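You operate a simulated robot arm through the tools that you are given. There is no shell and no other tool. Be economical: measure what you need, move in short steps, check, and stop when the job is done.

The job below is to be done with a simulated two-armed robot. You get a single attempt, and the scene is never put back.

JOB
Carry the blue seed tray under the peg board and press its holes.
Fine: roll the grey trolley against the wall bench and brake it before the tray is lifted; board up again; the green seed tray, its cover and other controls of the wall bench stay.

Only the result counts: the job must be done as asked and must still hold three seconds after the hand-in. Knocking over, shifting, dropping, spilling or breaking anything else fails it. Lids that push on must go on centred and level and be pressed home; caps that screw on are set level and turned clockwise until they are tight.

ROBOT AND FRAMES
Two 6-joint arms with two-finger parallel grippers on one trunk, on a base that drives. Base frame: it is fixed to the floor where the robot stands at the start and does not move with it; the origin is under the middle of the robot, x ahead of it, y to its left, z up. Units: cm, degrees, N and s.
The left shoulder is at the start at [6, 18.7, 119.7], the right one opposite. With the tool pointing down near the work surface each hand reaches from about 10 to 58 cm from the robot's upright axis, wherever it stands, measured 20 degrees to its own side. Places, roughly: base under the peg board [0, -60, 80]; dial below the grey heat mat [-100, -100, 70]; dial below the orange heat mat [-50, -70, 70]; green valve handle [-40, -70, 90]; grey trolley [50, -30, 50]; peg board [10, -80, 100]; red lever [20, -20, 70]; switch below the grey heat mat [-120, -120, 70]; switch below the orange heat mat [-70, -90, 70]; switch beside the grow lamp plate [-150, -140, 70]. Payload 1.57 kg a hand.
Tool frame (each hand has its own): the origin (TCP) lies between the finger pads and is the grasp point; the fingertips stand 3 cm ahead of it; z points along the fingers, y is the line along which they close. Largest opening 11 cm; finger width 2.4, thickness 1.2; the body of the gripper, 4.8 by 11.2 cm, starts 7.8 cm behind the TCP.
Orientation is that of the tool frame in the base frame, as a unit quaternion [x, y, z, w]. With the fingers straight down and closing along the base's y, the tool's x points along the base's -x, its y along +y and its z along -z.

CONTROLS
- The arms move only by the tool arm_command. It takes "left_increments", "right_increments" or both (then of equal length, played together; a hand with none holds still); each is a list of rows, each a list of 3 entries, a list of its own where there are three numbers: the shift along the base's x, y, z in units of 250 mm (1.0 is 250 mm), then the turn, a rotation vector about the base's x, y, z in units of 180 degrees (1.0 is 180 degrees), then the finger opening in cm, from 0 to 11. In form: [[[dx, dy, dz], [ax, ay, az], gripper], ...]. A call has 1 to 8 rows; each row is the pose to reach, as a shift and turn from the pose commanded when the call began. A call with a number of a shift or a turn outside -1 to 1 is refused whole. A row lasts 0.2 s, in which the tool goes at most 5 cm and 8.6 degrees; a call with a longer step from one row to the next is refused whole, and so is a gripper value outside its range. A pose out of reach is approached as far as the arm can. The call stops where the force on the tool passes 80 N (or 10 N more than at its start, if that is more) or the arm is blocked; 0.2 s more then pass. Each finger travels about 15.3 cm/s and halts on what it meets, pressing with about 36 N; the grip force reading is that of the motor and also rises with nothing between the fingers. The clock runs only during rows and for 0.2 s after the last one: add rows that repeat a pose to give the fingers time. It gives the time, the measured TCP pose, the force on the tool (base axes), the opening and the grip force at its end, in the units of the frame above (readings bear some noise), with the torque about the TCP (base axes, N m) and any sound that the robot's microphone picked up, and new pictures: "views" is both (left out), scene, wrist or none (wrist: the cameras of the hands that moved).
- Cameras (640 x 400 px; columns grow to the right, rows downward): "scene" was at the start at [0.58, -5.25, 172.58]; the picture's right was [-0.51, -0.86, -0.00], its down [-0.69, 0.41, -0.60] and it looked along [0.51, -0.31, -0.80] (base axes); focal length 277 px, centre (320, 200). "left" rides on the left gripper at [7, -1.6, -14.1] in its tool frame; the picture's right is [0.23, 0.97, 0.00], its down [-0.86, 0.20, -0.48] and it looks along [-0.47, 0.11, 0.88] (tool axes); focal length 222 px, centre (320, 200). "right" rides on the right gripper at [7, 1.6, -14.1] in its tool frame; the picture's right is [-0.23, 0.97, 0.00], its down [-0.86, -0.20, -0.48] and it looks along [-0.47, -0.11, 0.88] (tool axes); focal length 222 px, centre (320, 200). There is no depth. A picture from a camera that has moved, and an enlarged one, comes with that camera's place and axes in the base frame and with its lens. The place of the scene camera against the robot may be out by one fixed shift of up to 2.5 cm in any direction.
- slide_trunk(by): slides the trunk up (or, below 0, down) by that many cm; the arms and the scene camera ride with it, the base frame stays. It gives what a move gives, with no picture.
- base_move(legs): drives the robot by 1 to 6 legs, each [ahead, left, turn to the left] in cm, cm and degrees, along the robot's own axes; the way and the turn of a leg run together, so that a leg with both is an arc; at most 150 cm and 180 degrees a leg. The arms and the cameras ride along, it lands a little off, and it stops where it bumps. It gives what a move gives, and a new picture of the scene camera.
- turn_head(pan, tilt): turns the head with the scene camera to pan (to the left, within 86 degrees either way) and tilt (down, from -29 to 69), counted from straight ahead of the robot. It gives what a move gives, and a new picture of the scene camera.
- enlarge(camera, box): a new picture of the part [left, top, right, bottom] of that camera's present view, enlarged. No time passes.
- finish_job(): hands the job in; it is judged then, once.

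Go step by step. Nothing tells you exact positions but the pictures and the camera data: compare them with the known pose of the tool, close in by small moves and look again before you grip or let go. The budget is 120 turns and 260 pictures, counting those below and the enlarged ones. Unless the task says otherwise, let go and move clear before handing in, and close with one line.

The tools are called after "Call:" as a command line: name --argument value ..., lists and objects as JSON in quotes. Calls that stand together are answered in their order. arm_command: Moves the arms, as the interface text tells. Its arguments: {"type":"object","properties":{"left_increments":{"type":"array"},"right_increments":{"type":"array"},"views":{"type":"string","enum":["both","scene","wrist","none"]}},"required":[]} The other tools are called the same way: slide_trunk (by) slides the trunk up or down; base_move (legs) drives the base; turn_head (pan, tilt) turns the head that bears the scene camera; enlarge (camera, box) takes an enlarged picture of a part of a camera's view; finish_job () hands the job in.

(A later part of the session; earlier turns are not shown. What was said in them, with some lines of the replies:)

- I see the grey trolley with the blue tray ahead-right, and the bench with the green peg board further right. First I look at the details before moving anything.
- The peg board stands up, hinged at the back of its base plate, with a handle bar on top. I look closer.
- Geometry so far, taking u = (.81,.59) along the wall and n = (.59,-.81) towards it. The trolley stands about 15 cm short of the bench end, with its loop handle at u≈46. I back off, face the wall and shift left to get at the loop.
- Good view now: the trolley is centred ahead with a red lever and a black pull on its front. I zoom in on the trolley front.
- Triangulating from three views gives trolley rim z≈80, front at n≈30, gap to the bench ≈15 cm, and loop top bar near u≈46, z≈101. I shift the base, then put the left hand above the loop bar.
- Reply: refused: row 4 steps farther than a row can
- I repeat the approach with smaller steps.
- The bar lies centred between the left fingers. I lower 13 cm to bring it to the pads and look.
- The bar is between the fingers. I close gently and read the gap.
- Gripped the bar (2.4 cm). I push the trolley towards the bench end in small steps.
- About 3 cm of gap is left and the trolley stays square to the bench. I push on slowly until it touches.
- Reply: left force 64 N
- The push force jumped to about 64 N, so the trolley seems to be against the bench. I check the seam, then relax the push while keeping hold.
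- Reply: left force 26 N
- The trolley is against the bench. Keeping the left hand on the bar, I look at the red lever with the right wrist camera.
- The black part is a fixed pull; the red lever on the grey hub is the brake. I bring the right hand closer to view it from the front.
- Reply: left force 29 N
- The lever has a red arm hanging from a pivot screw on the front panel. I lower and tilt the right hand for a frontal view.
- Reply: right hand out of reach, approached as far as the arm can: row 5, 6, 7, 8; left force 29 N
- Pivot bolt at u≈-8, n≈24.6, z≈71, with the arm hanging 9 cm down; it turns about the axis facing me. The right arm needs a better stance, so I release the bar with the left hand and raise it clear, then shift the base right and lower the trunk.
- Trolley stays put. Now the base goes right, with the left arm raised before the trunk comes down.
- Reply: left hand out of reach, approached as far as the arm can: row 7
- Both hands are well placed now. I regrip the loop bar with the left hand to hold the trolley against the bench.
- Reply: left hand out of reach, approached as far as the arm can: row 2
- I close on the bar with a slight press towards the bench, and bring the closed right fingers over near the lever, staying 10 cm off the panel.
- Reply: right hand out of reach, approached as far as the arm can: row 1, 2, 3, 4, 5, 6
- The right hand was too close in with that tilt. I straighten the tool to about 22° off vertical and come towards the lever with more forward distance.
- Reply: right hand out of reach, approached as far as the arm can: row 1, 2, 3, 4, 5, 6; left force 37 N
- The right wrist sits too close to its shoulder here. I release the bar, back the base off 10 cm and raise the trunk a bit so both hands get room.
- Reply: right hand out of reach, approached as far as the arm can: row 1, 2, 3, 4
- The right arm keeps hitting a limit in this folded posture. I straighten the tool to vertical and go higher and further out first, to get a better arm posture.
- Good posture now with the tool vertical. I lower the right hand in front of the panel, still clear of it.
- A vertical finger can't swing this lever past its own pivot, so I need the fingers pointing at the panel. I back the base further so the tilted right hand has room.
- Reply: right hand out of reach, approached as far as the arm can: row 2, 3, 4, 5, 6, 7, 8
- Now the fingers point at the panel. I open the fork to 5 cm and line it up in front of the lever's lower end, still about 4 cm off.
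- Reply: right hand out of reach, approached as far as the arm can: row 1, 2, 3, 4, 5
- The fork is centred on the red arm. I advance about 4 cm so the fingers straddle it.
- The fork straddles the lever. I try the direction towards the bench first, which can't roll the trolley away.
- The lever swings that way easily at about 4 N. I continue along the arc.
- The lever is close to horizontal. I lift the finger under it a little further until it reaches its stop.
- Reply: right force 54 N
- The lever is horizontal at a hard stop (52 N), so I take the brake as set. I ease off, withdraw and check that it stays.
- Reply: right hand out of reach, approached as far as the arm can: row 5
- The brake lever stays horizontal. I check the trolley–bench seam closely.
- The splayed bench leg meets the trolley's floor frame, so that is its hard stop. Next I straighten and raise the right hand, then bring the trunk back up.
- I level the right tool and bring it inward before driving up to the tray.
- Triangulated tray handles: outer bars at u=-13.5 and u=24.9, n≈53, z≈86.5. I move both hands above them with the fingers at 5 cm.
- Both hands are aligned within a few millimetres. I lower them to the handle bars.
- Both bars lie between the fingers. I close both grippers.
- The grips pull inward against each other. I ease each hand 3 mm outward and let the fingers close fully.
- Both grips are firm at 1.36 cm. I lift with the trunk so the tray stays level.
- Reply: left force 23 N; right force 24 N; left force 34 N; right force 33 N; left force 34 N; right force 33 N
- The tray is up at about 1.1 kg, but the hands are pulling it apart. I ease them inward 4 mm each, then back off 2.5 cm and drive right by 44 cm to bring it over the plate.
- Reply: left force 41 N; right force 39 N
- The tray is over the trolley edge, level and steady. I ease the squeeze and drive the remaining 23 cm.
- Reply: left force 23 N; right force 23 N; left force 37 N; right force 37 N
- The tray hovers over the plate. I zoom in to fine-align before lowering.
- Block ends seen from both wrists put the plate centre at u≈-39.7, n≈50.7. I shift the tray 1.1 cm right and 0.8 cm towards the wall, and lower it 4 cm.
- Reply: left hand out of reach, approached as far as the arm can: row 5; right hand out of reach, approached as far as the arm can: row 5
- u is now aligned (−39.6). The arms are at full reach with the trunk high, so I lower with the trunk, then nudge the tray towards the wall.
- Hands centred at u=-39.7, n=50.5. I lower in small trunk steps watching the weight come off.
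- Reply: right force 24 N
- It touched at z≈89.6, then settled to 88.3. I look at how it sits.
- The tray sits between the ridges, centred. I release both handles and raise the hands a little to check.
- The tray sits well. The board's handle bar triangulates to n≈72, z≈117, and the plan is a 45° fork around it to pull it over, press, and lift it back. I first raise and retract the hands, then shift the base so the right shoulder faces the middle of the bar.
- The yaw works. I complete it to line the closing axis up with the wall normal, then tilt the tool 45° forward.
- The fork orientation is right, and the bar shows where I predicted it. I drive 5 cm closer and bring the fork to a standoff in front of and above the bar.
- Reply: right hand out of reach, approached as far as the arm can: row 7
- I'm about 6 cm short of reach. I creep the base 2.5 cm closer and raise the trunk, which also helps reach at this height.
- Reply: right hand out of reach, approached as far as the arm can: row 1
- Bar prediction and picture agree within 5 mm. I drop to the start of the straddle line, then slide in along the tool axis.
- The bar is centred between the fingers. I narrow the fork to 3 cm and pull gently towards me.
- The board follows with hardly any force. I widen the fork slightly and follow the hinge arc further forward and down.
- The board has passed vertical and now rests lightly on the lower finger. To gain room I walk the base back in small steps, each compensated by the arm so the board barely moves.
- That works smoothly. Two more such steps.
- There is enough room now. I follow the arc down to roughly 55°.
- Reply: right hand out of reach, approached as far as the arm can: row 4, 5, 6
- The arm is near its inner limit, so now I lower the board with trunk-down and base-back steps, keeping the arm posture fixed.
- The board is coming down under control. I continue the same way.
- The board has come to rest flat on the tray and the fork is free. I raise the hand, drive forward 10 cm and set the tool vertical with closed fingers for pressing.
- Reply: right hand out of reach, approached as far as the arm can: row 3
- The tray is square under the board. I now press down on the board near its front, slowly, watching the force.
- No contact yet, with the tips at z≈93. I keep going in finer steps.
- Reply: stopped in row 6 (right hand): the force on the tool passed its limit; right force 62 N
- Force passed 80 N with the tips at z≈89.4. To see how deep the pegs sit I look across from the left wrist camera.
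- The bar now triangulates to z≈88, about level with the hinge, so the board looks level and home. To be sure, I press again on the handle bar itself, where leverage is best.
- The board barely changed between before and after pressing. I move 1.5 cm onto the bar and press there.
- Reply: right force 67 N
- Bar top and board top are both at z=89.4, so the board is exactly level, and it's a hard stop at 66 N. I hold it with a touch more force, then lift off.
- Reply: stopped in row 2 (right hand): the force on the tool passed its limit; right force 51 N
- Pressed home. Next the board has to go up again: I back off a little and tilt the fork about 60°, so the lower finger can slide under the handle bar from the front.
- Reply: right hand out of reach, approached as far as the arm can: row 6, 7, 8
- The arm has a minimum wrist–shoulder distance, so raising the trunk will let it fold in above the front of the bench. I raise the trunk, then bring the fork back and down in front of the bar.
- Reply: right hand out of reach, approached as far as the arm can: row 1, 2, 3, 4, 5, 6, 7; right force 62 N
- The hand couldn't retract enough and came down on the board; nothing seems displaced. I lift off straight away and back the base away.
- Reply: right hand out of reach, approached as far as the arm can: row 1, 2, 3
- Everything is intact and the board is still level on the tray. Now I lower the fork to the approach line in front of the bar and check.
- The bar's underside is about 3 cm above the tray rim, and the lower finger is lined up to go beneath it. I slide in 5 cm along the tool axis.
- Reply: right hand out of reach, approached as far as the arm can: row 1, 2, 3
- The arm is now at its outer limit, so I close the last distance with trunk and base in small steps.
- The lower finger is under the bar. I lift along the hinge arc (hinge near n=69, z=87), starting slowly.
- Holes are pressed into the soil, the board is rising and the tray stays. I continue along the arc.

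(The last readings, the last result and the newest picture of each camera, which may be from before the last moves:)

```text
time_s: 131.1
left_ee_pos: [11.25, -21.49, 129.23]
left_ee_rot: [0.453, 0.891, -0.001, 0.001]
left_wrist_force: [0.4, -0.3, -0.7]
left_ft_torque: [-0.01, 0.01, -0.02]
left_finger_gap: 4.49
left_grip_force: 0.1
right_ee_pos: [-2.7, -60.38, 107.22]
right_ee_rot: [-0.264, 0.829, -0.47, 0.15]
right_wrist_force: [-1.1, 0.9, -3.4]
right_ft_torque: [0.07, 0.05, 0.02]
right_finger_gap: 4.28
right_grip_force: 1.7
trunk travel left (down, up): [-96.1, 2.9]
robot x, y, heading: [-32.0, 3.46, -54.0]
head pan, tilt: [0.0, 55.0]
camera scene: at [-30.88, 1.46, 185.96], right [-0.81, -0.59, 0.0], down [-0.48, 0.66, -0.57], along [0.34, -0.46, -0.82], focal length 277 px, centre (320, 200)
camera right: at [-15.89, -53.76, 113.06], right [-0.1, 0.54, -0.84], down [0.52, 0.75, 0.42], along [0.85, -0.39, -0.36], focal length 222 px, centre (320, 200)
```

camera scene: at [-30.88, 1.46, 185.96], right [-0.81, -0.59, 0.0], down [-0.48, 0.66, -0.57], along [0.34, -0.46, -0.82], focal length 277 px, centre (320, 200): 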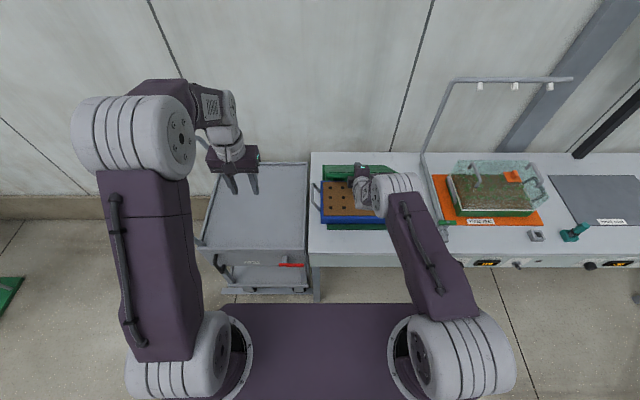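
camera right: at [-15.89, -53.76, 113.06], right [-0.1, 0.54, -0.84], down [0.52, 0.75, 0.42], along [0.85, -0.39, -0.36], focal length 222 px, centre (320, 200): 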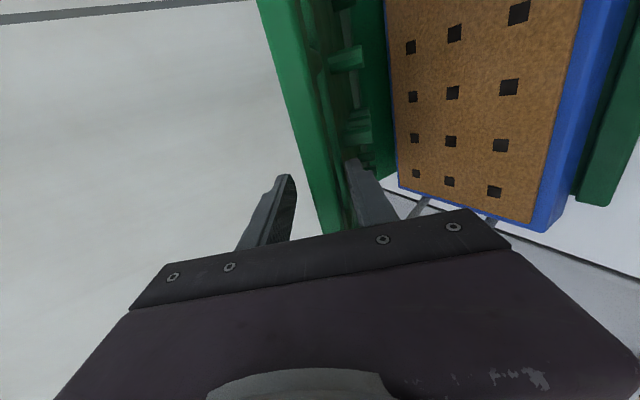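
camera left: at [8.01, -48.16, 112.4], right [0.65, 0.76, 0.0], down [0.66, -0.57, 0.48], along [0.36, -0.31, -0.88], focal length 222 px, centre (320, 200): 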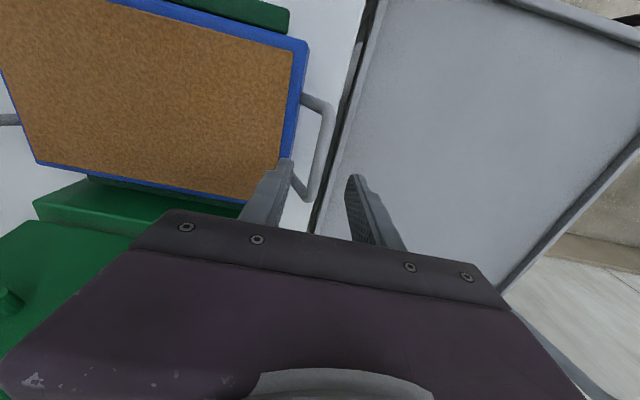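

The board is at about 42° with clean rows of holes below. The arm is near its outer limit, so I alternate base-forward and arm-up steps.

Call:
base_move --legs '[[4, 0, 0]]'

Call:
arm_command --right_increments '[[[0, 0, 0.07], [0, 0, 0], 4], [[0, 0, 0.14], [0, 0, 0], 4]]' --views "none"

Call:
base_move --legs '[[4, 0, 0]]'

Call:
arm_command --right_increments '[[[0, 0, 0.05], [0, 0, 0], 4], [[0, 0, 0.1], [0, 0, 0], 4]]' --views "wrist"

```text
time_s: 132.1
left_ee_pos: [12.9, -23.89, 129.43]
left_ee_rot: [0.455, 0.89, -0.002, 0.003]
left_wrist_force: [0.0, -0.1, -0.8]
left_ft_torque: [-0.04, 0.01, -0.03]
left_finger_gap: 4.51
left_grip_force: 0.1
right_ee_pos: [-0.9, -62.85, 107.89]
right_ee_rot: [-0.264, 0.826, -0.474, 0.151]
right_wrist_force: [-12.9, 15.2, 15.0]
right_ft_torque: [0.52, 0.38, 0.11]
right_finger_gap: 3.73
right_grip_force: 0.0
trunk travel left (down, up): [-96.1, 2.9]
robot x, y, heading: [-29.58, 1.4, -54.2]
head pan, tilt: [0.0, 55.0]
stopped in leg 1: the force on the tool passed its limit (the readings are from after the stop); the commanded pose is now the measured one
camera scene: at [-29.4, -0.54, 185.97], right [-0.81, -0.59, 0.0], down [-0.48, 0.66, -0.58], along [0.34, -0.47, -0.82], focal length 277 px, centre (320, 200)
```

scene: 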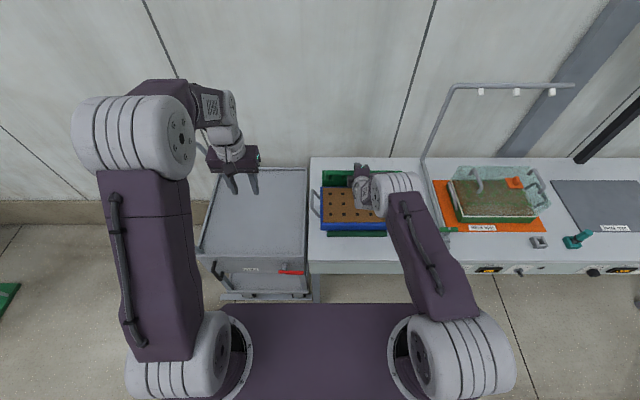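

```text
time_s: 132.7
left_ee_pos: [13.33, -24.38, 129.3]
left_ee_rot: [0.455, 0.89, 0.0, 0.001]
left_wrist_force: [0.5, -0.5, -0.2]
left_ft_torque: [0.02, -0.02, 0.03]
left_finger_gap: 4.49
left_grip_force: 0.1
right_ee_pos: [-0.57, -63.33, 111.14]
right_ee_rot: [-0.264, 0.828, -0.472, 0.151]
right_wrist_force: [0.2, 1.2, -1.9]
right_ft_torque: [-0.18, -0.14, -0.04]
right_finger_gap: 4.29
right_grip_force: 1.8
trunk travel left (down, up): [-96.1, 2.9]
robot x, y, heading: [-29.74, 1.32, -54.2]
head pan, tilt: [0.0, 55.0]
```

```text
time_s: 133.6
left_ee_pos: [15.14, -27.05, 129.52]
left_ee_rot: [0.455, 0.89, -0.002, 0.004]
left_wrist_force: [-0.3, -0.7, 0.0]
left_ft_torque: [0.01, 0.01, 0.02]
left_finger_gap: 4.49
left_grip_force: 0.0
right_ee_pos: [1.26, -65.81, 111.24]
right_ee_rot: [-0.266, 0.828, -0.47, 0.151]
right_wrist_force: [-17.1, 21.1, 18.5]
right_ft_torque: [2.91, 1.46, 1.05]
right_finger_gap: 4.35
right_grip_force: 45.4
trunk travel left (down, up): [-96.1, 2.9]
robot x, y, heading: [-27.77, -2.63, -54.1]
head pan, tilt: [0.0, 55.0]
camera scene: at [-27.21, -3.61, 185.97], right [-0.81, -0.59, 0.0], down [-0.48, 0.66, -0.58], along [0.34, -0.47, -0.81], focal length 277 px, centre (320, 200)
```

scene: 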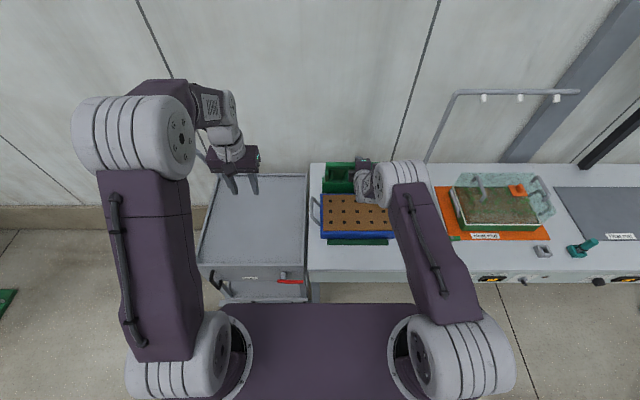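

```text
time_s: 134.2
left_ee_pos: [15.97, -28.12, 128.98]
left_ee_rot: [0.455, 0.891, 0.001, -0.001]
left_wrist_force: [-1.1, -0.2, -0.5]
left_ft_torque: [-0.01, 0.05, -0.01]
left_finger_gap: 4.5
left_grip_force: 0.1
right_ee_pos: [1.83, -66.64, 112.78]
right_ee_rot: [-0.267, 0.832, -0.463, 0.147]
right_wrist_force: [-3.0, 3.2, -15.3]
right_ft_torque: [1.65, 1.77, 0.42]
right_finger_gap: 4.14
right_grip_force: 45.0
trunk travel left (down, up): [-96.1, 2.9]
robot x, y, heading: [-27.17, -2.3, -54.3]
head pan, tilt: [0.0, 55.0]
camera right: at [-11.35, -60.09, 118.76], right [-0.11, 0.55, -0.83], down [0.52, 0.74, 0.42], along [0.85, -0.38, -0.37], focal length 222 px, centre (320, 200)
```

right: 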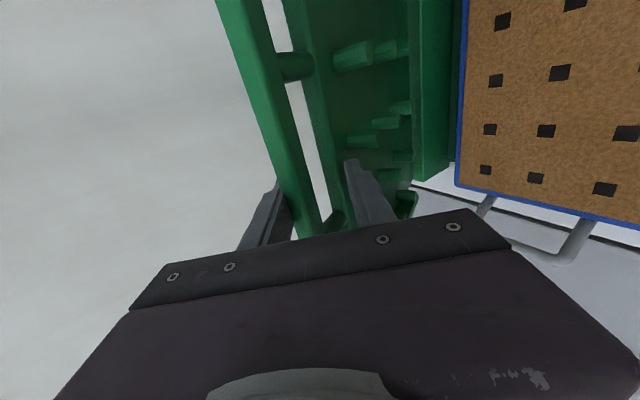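

The fork got slightly wedged between bar and board. I back it out 1.5 cm along the tool axis and open it a bit, still holding the board from the front.

Call:
arm_command --right_increments '[[[-0.012, 0.017, 0.012], [0, 0, 0], 5], [[-0.028, 0.038, 0.028], [0, 0, 0], 5.5], [[-0.028, 0.038, 0.028], [0, 0, 0], 5.5]]' --views "wrist"

```text
time_s: 134.9
left_ee_pos: [15.55, -27.72, 129.2]
left_ee_rot: [0.455, 0.89, -0.001, 0.0]
left_wrist_force: [0.5, 0.8, -0.6]
left_ft_torque: [-0.02, -0.02, -0.01]
left_finger_gap: 4.54
left_grip_force: 0.1
right_ee_pos: [1.04, -65.52, 114.12]
right_ee_rot: [-0.266, 0.829, -0.468, 0.149]
right_wrist_force: [-1.4, 2.8, -0.5]
right_ft_torque: [0.14, 0.07, 0.04]
right_finger_gap: 5.62
right_grip_force: 0.7
trunk travel left (down, up): [-96.1, 2.9]
robot x, y, heading: [-27.55, -2.33, -54.2]
head pan, tilt: [0.0, 55.0]
camera right: at [-12.22, -58.83, 119.94], right [-0.11, 0.54, -0.83], down [0.52, 0.75, 0.42], along [0.85, -0.39, -0.36], focal length 222 px, centre (320, 200)
```

right: 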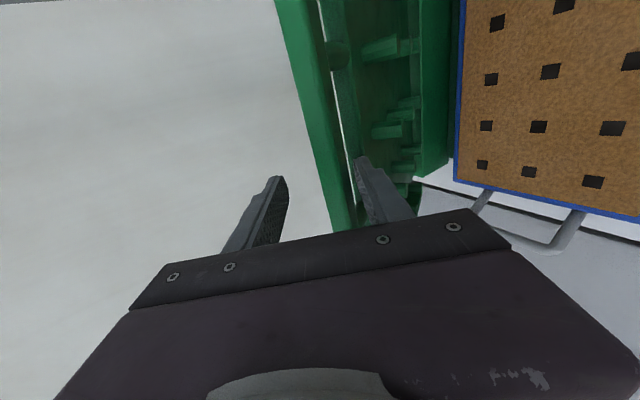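

Free again, with the board resting on the lower finger. I continue with small base-forward and arm-up pairs.

Call:
base_move --legs '[[2.8, 0, 0]]'

Call:
arm_command --right_increments '[[[0, 0, 0.05], [0, 0, 0], 5.5]]' --views "none"

Call:
base_move --legs '[[2.8, 0, 0]]'

Call:
arm_command --right_increments '[[[0, 0, 0.035], [0, 0, 0], 5.5]]' --views "wrist"

```text
time_s: 135.8
left_ee_pos: [16.55, -29.01, 129.6]
left_ee_rot: [0.454, 0.891, -0.003, 0.005]
left_wrist_force: [0.1, -0.4, 0.2]
left_ft_torque: [-0.03, -0.02, -0.02]
left_finger_gap: 4.49
left_grip_force: 0.1
right_ee_pos: [2.0, -66.86, 114.68]
right_ee_rot: [-0.265, 0.828, -0.471, 0.151]
right_wrist_force: [-12.7, 13.8, 31.2]
right_ft_torque: [0.37, 0.31, 0.01]
right_finger_gap: 4.08
right_grip_force: 0.1
trunk travel left (down, up): [-96.1, 2.9]
robot x, y, heading: [-25.76, -4.65, -54.3]
head pan, tilt: [0.0, 55.0]
camera scene: at [-25.93, -5.46, 185.97], right [-0.81, -0.59, 0.0], down [-0.48, 0.66, -0.58], along [0.34, -0.47, -0.81], focal length 277 px, centre (320, 200)
```

scene: 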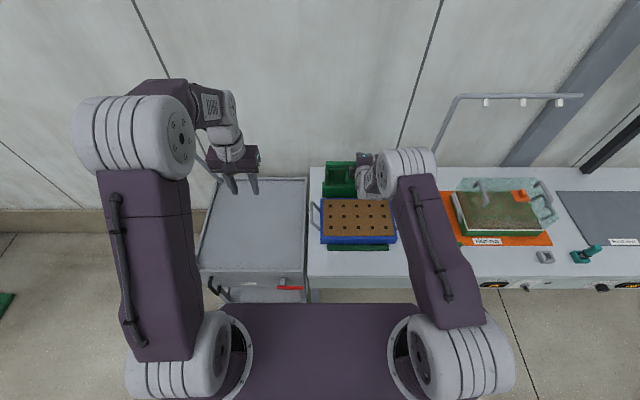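

```text
time_s: 136.2
left_ee_pos: [17.22, -29.81, 129.23]
left_ee_rot: [0.455, 0.89, -0.001, 0.002]
left_wrist_force: [-0.7, 0.6, -1.3]
left_ft_torque: [0.01, 0.0, -0.02]
left_finger_gap: 4.49
left_grip_force: 0.0
right_ee_pos: [2.66, -67.49, 115.45]
right_ee_rot: [-0.267, 0.829, -0.469, 0.15]
right_wrist_force: [-3.9, 5.3, 9.2]
right_ft_torque: [0.2, 0.12, -0.01]
right_finger_gap: 4.95
right_grip_force: 0.1
trunk travel left (down, up): [-96.1, 2.9]
robot x, y, heading: [-25.78, -4.41, -54.1]
head pan, tilt: [0.0, 55.0]
```

```text
time_s: 137.0
left_ee_pos: [18.2, -31.16, 129.66]
left_ee_rot: [0.455, 0.891, -0.003, 0.006]
left_wrist_force: [-0.2, 0.6, 0.1]
left_ft_torque: [-0.04, -0.03, 0.02]
left_finger_gap: 4.51
left_grip_force: 0.0
right_ee_pos: [3.62, -68.98, 115.96]
right_ee_rot: [-0.266, 0.828, -0.47, 0.15]
right_wrist_force: [-7.0, 8.8, 24.7]
right_ft_torque: [0.16, 0.14, -0.01]
right_finger_gap: 4.23
right_grip_force: 0.1
trunk travel left (down, up): [-96.1, 2.9]
robot x, y, heading: [-24.17, -6.64, -54.0]
head pan, tilt: [0.0, 55.0]
camera scene: at [-24.32, -7.64, 185.95], right [-0.81, -0.59, 0.0], down [-0.48, 0.66, -0.58], along [0.34, -0.47, -0.81], focal length 277 px, centre (320, 200)
```

scene: 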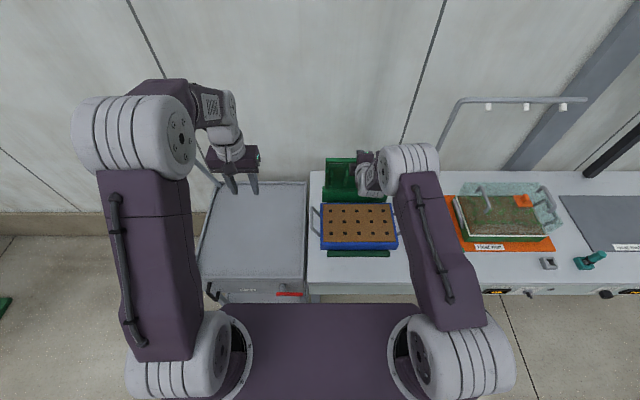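

```text
time_s: 137.4
left_ee_pos: [18.6, -31.96, 129.33]
left_ee_rot: [0.455, 0.89, 0.0, 0.001]
left_wrist_force: [-0.1, -1.0, -0.1]
left_ft_torque: [0.02, 0.0, 0.03]
left_finger_gap: 4.5
left_grip_force: 0.1
right_ee_pos: [4.16, -69.71, 116.43]
right_ee_rot: [-0.266, 0.83, -0.468, 0.149]
right_wrist_force: [-3.6, 3.5, 13.2]
right_ft_torque: [0.13, 0.1, 0.02]
right_finger_gap: 4.67
right_grip_force: 0.1
trunk travel left (down, up): [-96.1, 2.9]
robot x, y, heading: [-23.82, -6.84, -54.0]
head pan, tilt: [0.0, 55.0]
camera right: at [-9.1, -63.14, 122.24], right [-0.11, 0.54, -0.83], down [0.52, 0.75, 0.42], along [0.85, -0.39, -0.36], focal length 222 px, centre (320, 200)
```

right: 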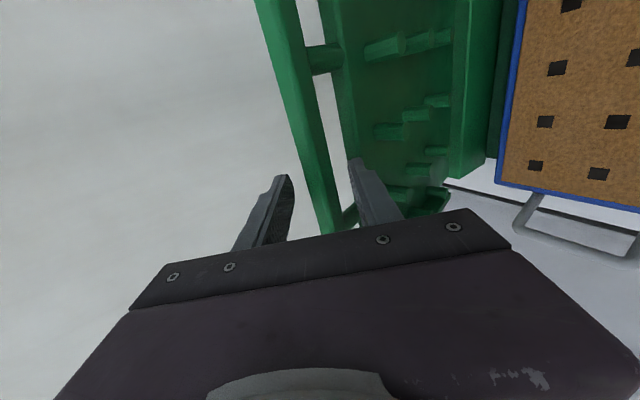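

The board is at about 75–80°, and the upper finger rubs on the bar top, so I raise the fork 1 cm and keep advancing.

Call:
arm_command --right_increments '[[[0, 0, 0.05], [0, 0, 0], 5.5]]' --views "none"

Call:
base_move --legs '[[3, 0, 0]]'

Call:
arm_command --right_increments '[[[0, 0, 0.02], [0, 0, 0], 5.5]]' --views "none"

Call:
base_move --legs '[[3, 0, 0]]'

Call:
enlarge --camera "right" --box '[0, 0, 640, 400]'

```text
time_s: 137.8
left_ee_pos: [19.04, -32.51, 129.05]
left_ee_rot: [0.454, 0.891, 0.001, -0.001]
left_wrist_force: [0.8, -0.3, 0.2]
left_ft_torque: [0.05, 0.01, -0.01]
left_finger_gap: 4.5
left_grip_force: 0.1
right_ee_pos: [4.48, -70.06, 117.07]
right_ee_rot: [-0.267, 0.831, -0.465, 0.148]
right_wrist_force: [-2.0, 1.1, 0.0]
right_ft_torque: [0.06, 0.06, 0.03]
right_finger_gap: 5.59
right_grip_force: 0.1
trunk travel left (down, up): [-96.1, 2.9]
robot x, y, heading: [-24.28, -6.61, -54.3]
head pan, tilt: [0.0, 55.0]
```

```text
time_s: 138.6
left_ee_pos: [20.45, -34.44, 129.38]
left_ee_rot: [0.456, 0.89, 0.0, 0.002]
left_wrist_force: [-0.6, 0.5, -0.3]
left_ft_torque: [-0.09, -0.08, -0.01]
left_finger_gap: 4.5
left_grip_force: 0.1
right_ee_pos: [5.98, -72.19, 117.31]
right_ee_rot: [-0.267, 0.831, -0.465, 0.149]
right_wrist_force: [16.6, -19.6, -33.4]
right_ft_torque: [-0.85, -0.04, -0.25]
right_finger_gap: 6.42
right_grip_force: 4.5
trunk travel left (down, up): [-96.1, 2.9]
robot x, y, heading: [-22.51, -9.12, -54.5]
head pan, tilt: [0.0, 55.0]
camera scene: at [-21.74, -11.35, 185.93], right [-0.81, -0.59, 0.0], down [-0.48, 0.66, -0.57], along [0.34, -0.47, -0.82], focal length 277 px, centre (320, 200)
```

scene: 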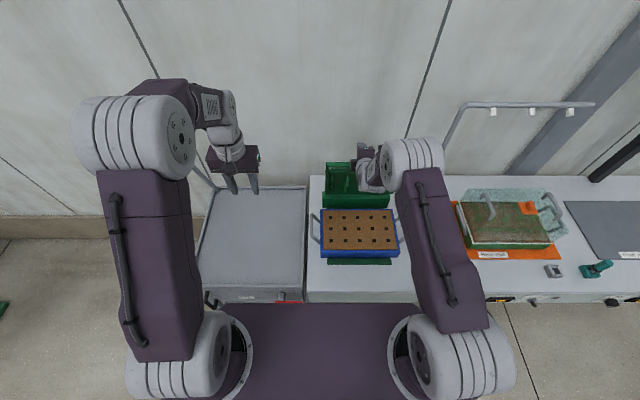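

```text
time_s: 139.0
left_ee_pos: [20.73, -34.9, 129.09]
left_ee_rot: [0.455, 0.891, 0.0, 0.0]
left_wrist_force: [0.0, 0.6, -0.1]
left_ft_torque: [0.01, -0.02, -0.02]
left_finger_gap: 4.48
left_grip_force: 0.1
right_ee_pos: [6.03, -72.56, 117.69]
right_ee_rot: [-0.267, 0.831, -0.464, 0.148]
right_wrist_force: [2.2, -4.3, -8.4]
right_ft_torque: [-0.11, 0.16, -0.06]
right_finger_gap: 5.74
right_grip_force: 1.0
trunk travel left (down, up): [-96.1, 2.9]
robot x, y, heading: [-22.55, -9.06, -53.9]
head pan, tilt: [0.0, 55.0]
```

```text
time_s: 139.9
left_ee_pos: [22.09, -36.7, 129.41]
left_ee_rot: [0.455, 0.89, -0.001, 0.003]
left_wrist_force: [-1.5, 0.9, 0.7]
left_ft_torque: [-0.09, -0.03, 0.0]
left_finger_gap: 4.52
left_grip_force: 0.2
right_ee_pos: [7.42, -74.24, 117.76]
right_ee_rot: [-0.267, 0.831, -0.466, 0.148]
right_wrist_force: [-0.4, 1.4, -8.5]
right_ft_torque: [-0.25, -0.04, 0.02]
right_finger_gap: 6.23
right_grip_force: 4.1
trunk travel left (down, up): [-96.1, 2.9]
robot x, y, heading: [-20.29, -11.5, -54.0]
head pan, tilt: [0.0, 55.0]
camera scene: at [-20.23, -13.43, 185.95], right [-0.81, -0.59, 0.0], down [-0.48, 0.66, -0.58], along [0.34, -0.47, -0.82], focal length 277 px, centre (320, 200)
```

scene: 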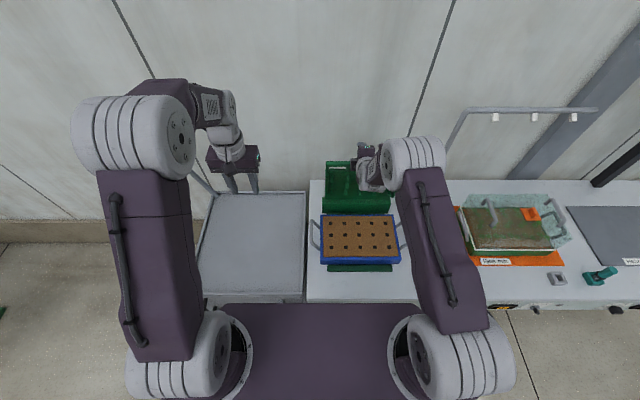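

```text
1.00 times, centred on (320, 200) of right (not enlarged: the box is as wide or as high as the picture)
camera zoom: at [-5.84, -67.79, 123.82], right [-0.11, 0.55, -0.83], down [0.52, 0.74, 0.42], along [0.85, -0.39, -0.37], focal length 222 px, centre (320, 200)
```

zoom: 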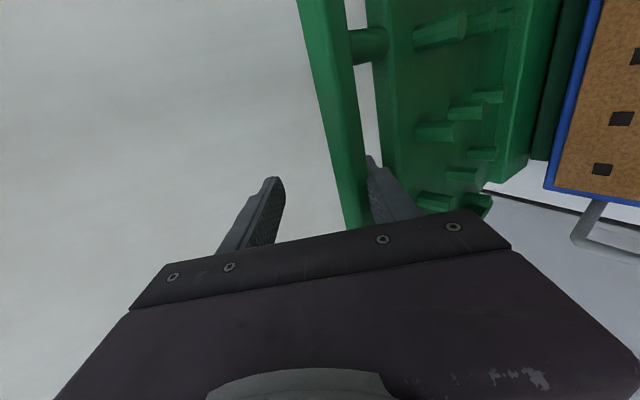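

The board is nearly vertical. Another 3 cm with the base and then a small arm push should take it over to its rest.

Call:
base_move --legs '[[3, 0, 0]]'

Call:
arm_command --right_increments '[[[0.035, -0.048, 0.01], [0, 0, 0], 5.5], [[0.07, -0.097, 0.01], [0, 0, 0], 5.5]]' --views "both"

Call:
enlarge --camera "scene" --box '[290, 140, 430, 280]'

```text
time_s: 140.7
left_ee_pos: [23.69, -38.98, 129.5]
left_ee_rot: [0.455, 0.89, 0.0, 0.001]
left_wrist_force: [-0.5, 1.5, 0.0]
left_ft_torque: [-0.07, -0.06, 0.0]
left_finger_gap: 4.49
left_grip_force: 0.2
right_ee_pos: [9.0, -76.56, 117.78]
right_ee_rot: [-0.267, 0.831, -0.464, 0.148]
right_wrist_force: [0.5, 0.9, -8.6]
right_ft_torque: [-0.31, -0.15, -0.12]
right_finger_gap: 6.17
right_grip_force: 3.8
trunk travel left (down, up): [-96.1, 2.9]
robot x, y, heading: [-18.5, -14.12, -53.9]
head pan, tilt: [0.0, 55.0]
camera scene: at [-18.58, -15.69, 185.95], right [-0.81, -0.59, 0.0], down [-0.48, 0.66, -0.58], along [0.34, -0.47, -0.82], focal length 277 px, centre (320, 200)
```

scene: 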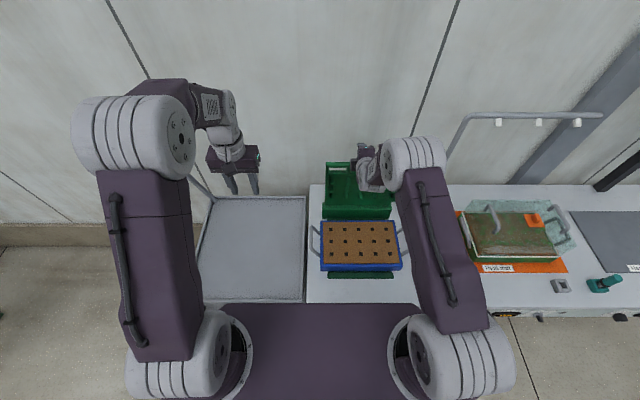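

```text
time_s: 141.3
left_ee_pos: [24.08, -39.48, 129.32]
left_ee_rot: [0.456, 0.89, 0.0, 0.001]
left_wrist_force: [0.0, 0.8, -0.5]
left_ft_torque: [-0.05, -0.06, 0.01]
left_finger_gap: 4.49
left_grip_force: 0.1
right_ee_pos: [10.99, -79.23, 117.62]
right_ee_rot: [-0.268, 0.832, -0.462, 0.147]
right_wrist_force: [-0.4, 0.7, -0.4]
right_ft_torque: [-0.12, -0.05, 0.01]
right_finger_gap: 5.7
right_grip_force: 1.3
trunk travel left (down, up): [-96.1, 2.9]
robot x, y, heading: [-18.77, -13.88, -54.0]
head pan, tilt: [0.0, 55.0]
camera scene: at [-18.11, -16.26, 185.97], right [-0.81, -0.59, 0.0], down [-0.48, 0.66, -0.57], along [0.34, -0.47, -0.82], focal length 277 px, centre (320, 200)
camera right: at [-2.13, -72.83, 123.69], right [-0.12, 0.55, -0.83], down [0.52, 0.74, 0.42], along [0.84, -0.38, -0.37], focal length 222 px, centre (320, 200)
```

scene: 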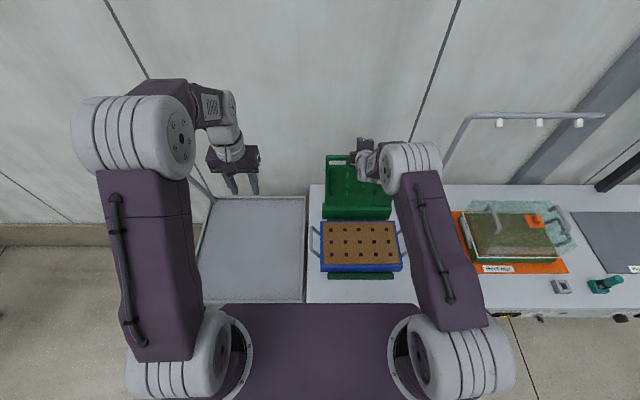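
right: 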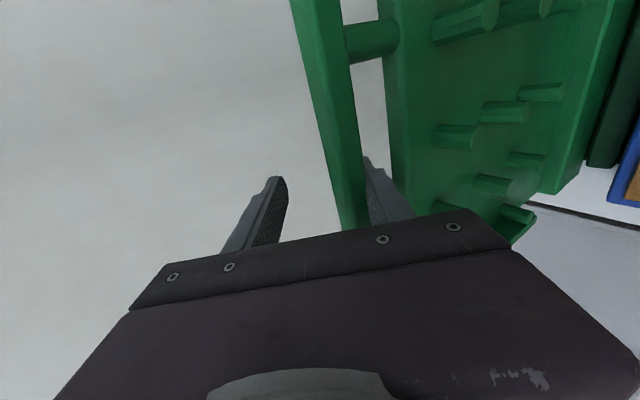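

```text
2.86 times, centred on (360, 210) of scene
camera zoom: at [-18.11, -16.26, 185.97], right [-0.81, -0.59, 0.0], down [-0.48, 0.66, -0.57], along [0.34, -0.47, -0.82], focal length 792 px, centre (206, 171)
```

zoom: 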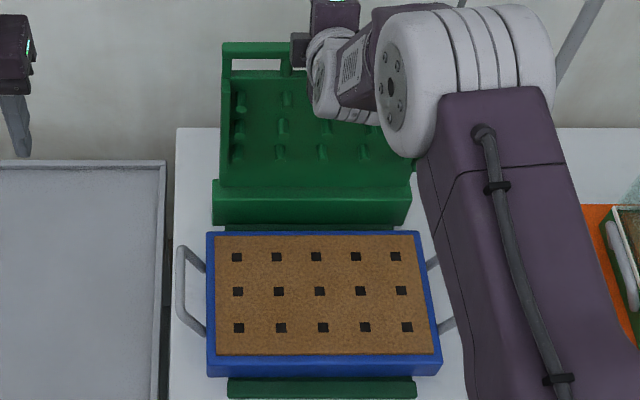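

All 15 holes are there and the force is nearly zero. I push 1.5–2 cm further to be sure the board reaches its back stop.

Call:
arm_command --right_increments '[[[0.02, -0.027, 0.005], [0, 0, 0], 5.5], [[0.04, -0.055, 0.01], [0, 0, 0], 5.5], [[0.055, -0.075, 0.01], [0, 0, 0], 5.5]]' --views "wrist"

```text
time_s: 142.1
left_ee_pos: [24.03, -39.43, 129.2]
left_ee_rot: [0.456, 0.89, 0.0, -0.001]
left_wrist_force: [-0.3, -0.6, 0.2]
left_ft_torque: [0.01, 0.02, -0.01]
left_finger_gap: 4.51
left_grip_force: 0.0
right_ee_pos: [12.48, -81.4, 117.9]
right_ee_rot: [-0.267, 0.833, -0.462, 0.147]
right_wrist_force: [-0.1, 0.4, -1.5]
right_ft_torque: [-0.02, 0.0, 0.02]
right_finger_gap: 5.67
right_grip_force: 0.9
trunk travel left (down, up): [-96.1, 2.9]
robot x, y, heading: [-19.22, -14.05, -54.0]
head pan, tilt: [0.0, 55.0]
camera right: at [-0.71, -74.81, 123.97], right [-0.11, 0.55, -0.83], down [0.52, 0.74, 0.42], along [0.84, -0.38, -0.37], focal length 222 px, centre (320, 200)
```

right: 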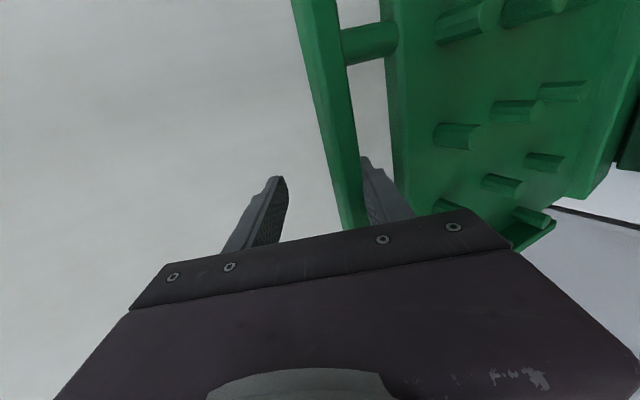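

Call:
arm_command --right_increments '[[[0.02, -0.027, 0.0], [0, 0, 0], 5.5], [[0.04, -0.055, 0.0], [0, 0, 0], 5.5], [[0.04, -0.055, 0.0], [0, 0, 0], 5.5]]' --views "wrist"

```text
time_s: 142.9
left_ee_pos: [24.04, -39.43, 129.17]
left_ee_rot: [0.456, 0.89, 0.0, 0.001]
left_wrist_force: [-0.4, 0.0, 0.3]
left_ft_torque: [-0.04, 0.01, 0.0]
left_finger_gap: 4.51
left_grip_force: 0.0
right_ee_pos: [13.35, -82.66, 117.94]
right_ee_rot: [-0.268, 0.833, -0.461, 0.147]
right_wrist_force: [-3.7, 5.2, -5.4]
right_ft_torque: [-0.04, 0.03, 0.04]
right_finger_gap: 6.18
right_grip_force: 4.0
trunk travel left (down, up): [-96.1, 2.9]
robot x, y, heading: [-19.09, -13.81, -54.2]
head pan, tilt: [0.0, 55.0]
camera right: at [0.27, -76.07, 123.96], right [-0.12, 0.55, -0.83], down [0.52, 0.74, 0.42], along [0.84, -0.38, -0.37], focal length 222 px, centre (320, 200)
```

right: 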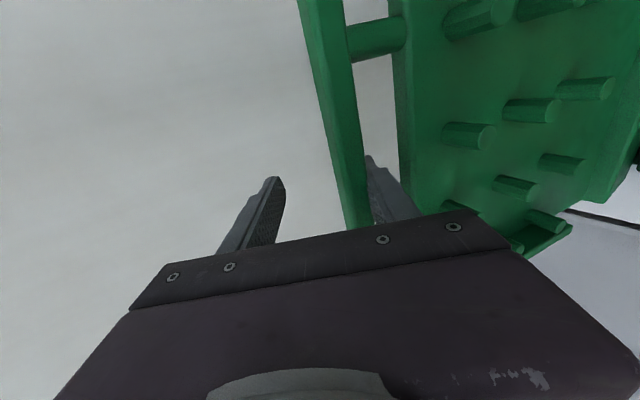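

It now resists at its back stop. I withdraw the fork along its own axis and check that the board stays up.

Call:
arm_command --right_increments '[[[-0.02, 0.028, 0.022], [0, 0, 0], 5.5], [[-0.06, 0.083, 0.062], [0, 0, 0], 5.5], [[-0.12, 0.166, 0.124], [0, 0, 0], 5.5], [[-0.2, 0.277, 0.19], [0, 0, 0], 5.5], [[-0.28, 0.388, 0.22], [0, 0, 0], 5.5]]' --views "both"

Call:
enlarge --camera "scene" --box '[290, 120, 430, 280]'

```text
time_s: 144.1
left_ee_pos: [23.96, -39.47, 129.4]
left_ee_rot: [0.455, 0.89, 0.0, 0.001]
left_wrist_force: [0.0, 0.2, 1.2]
left_ft_torque: [-0.02, -0.03, 0.0]
left_finger_gap: 4.5
left_grip_force: 0.0
right_ee_pos: [6.41, -72.81, 123.48]
right_ee_rot: [-0.267, 0.832, -0.464, 0.148]
right_wrist_force: [0.0, -0.6, 0.3]
right_ft_torque: [0.01, -0.02, 0.02]
right_finger_gap: 5.51
right_grip_force: 0.0
trunk travel left (down, up): [-96.1, 2.9]
robot x, y, heading: [-19.23, -13.78, -54.2]
head pan, tilt: [0.0, 55.0]
camera scene: at [-18.12, -16.23, 185.97], right [-0.81, -0.59, 0.0], down [-0.48, 0.66, -0.57], along [0.34, -0.47, -0.82], focal length 277 px, centre (320, 200)
camera right: at [-6.85, -66.36, 129.53], right [-0.11, 0.55, -0.83], down [0.52, 0.74, 0.42], along [0.85, -0.38, -0.37], focal length 222 px, centre (320, 200)
```

scene: 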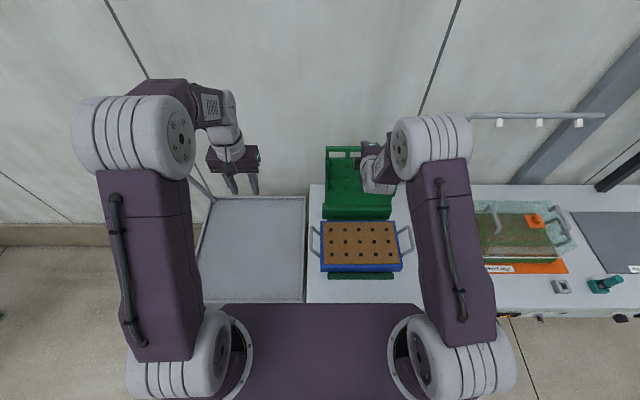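
right: 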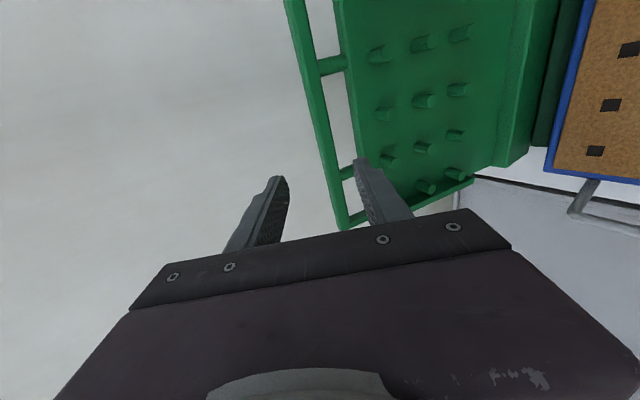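

```text
2.50 times, centred on (360, 200) of scene
camera zoom: at [-18.12, -16.23, 185.97], right [-0.81, -0.59, 0.0], down [-0.48, 0.66, -0.57], along [0.34, -0.47, -0.82], focal length 693 px, centre (220, 200)
```

zoom: 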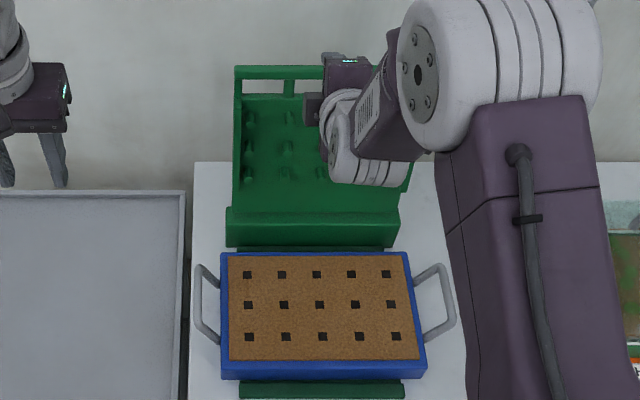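

The board stands up at its rest and the tray with its holes is in place. I back the robot away and take a final overall look, including the trolley.

Call:
base_move --legs '[[-35, 0, 0]]'

Call:
enlarge --camera "scene" --box '[180, 100, 420, 300]'

Call:
enlarge --camera "scene" --box '[400, 80, 640, 280]'

```text
time_s: 146.4
left_ee_pos: [3.35, -10.84, 129.05]
left_ee_rot: [0.455, 0.89, 0.0, 0.0]
left_wrist_force: [0.2, -0.3, -0.1]
left_ft_torque: [0.04, -0.01, -0.04]
left_finger_gap: 4.46
left_grip_force: 0.1
right_ee_pos: [-14.47, -44.4, 123.14]
right_ee_rot: [-0.266, 0.833, -0.462, 0.147]
right_wrist_force: [0.3, -0.5, -0.3]
right_ft_torque: [0.01, -0.01, 0.02]
right_finger_gap: 5.52
right_grip_force: 0.1
trunk travel left (down, up): [-96.1, 2.9]
robot x, y, heading: [-39.92, 15.13, -54.0]
head pan, tilt: [0.0, 55.0]
camera scene: at [-38.62, 12.15, 185.96], right [-0.81, -0.58, 0.0], down [-0.48, 0.67, -0.57], along [0.33, -0.46, -0.82], focal length 277 px, centre (320, 200)
```

scene: 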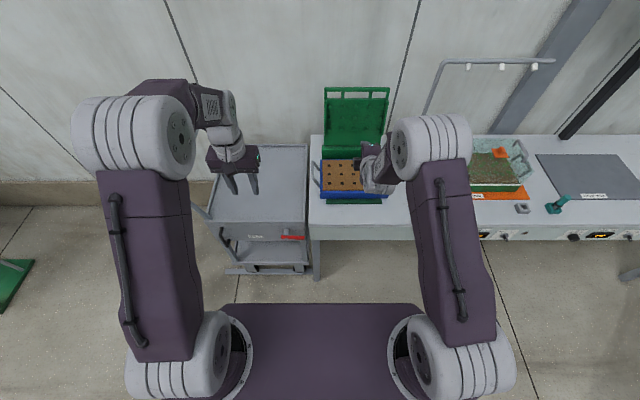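

```text
2.00 times, centred on (300, 200) of scene
camera zoom: at [-38.62, 12.15, 185.96], right [-0.81, -0.58, 0.0], down [-0.48, 0.67, -0.57], along [0.33, -0.46, -0.82], focal length 555 px, centre (360, 200)
```

zoom: 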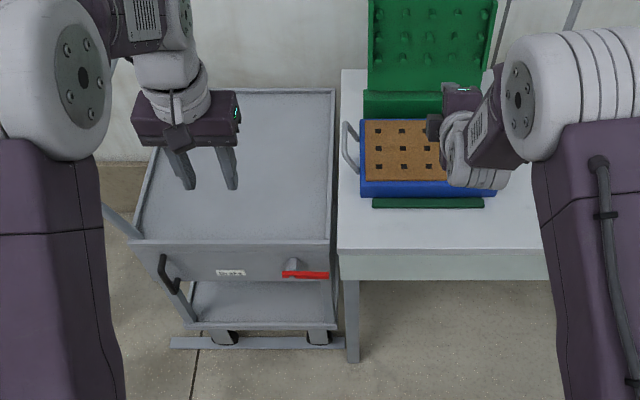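

```text
2.00 times, centred on (520, 180) of scene
camera zoom: at [-38.62, 12.15, 185.96], right [-0.81, -0.58, 0.0], down [-0.48, 0.67, -0.57], along [0.33, -0.46, -0.82], focal length 555 px, centre (-80, 240)
```

zoom: 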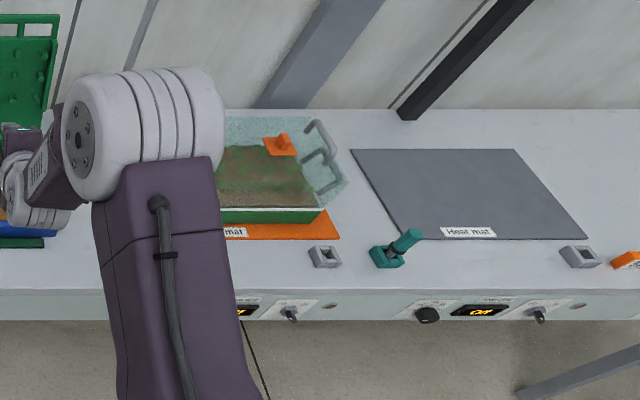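

The trolley is against the bench leg with its brake lever set, the tray sits on the plate with its holes, and the board is up. The green tray, its cover and the bench controls look unchanged, and both hands are clear, so I hand in.

Call:
finish_job

```text
The job is handed in.
```

The blue seed tray sits under the peg board with all 15 holes pressed, and the board is up again. The grey trolley was rolled to its stop at the wall bench and braked before the lift. About 1 cm still shows between the tabletops, because the trolley's floor frame meets the bench leg first. The green tray, its cover and the other bench controls were left alone.
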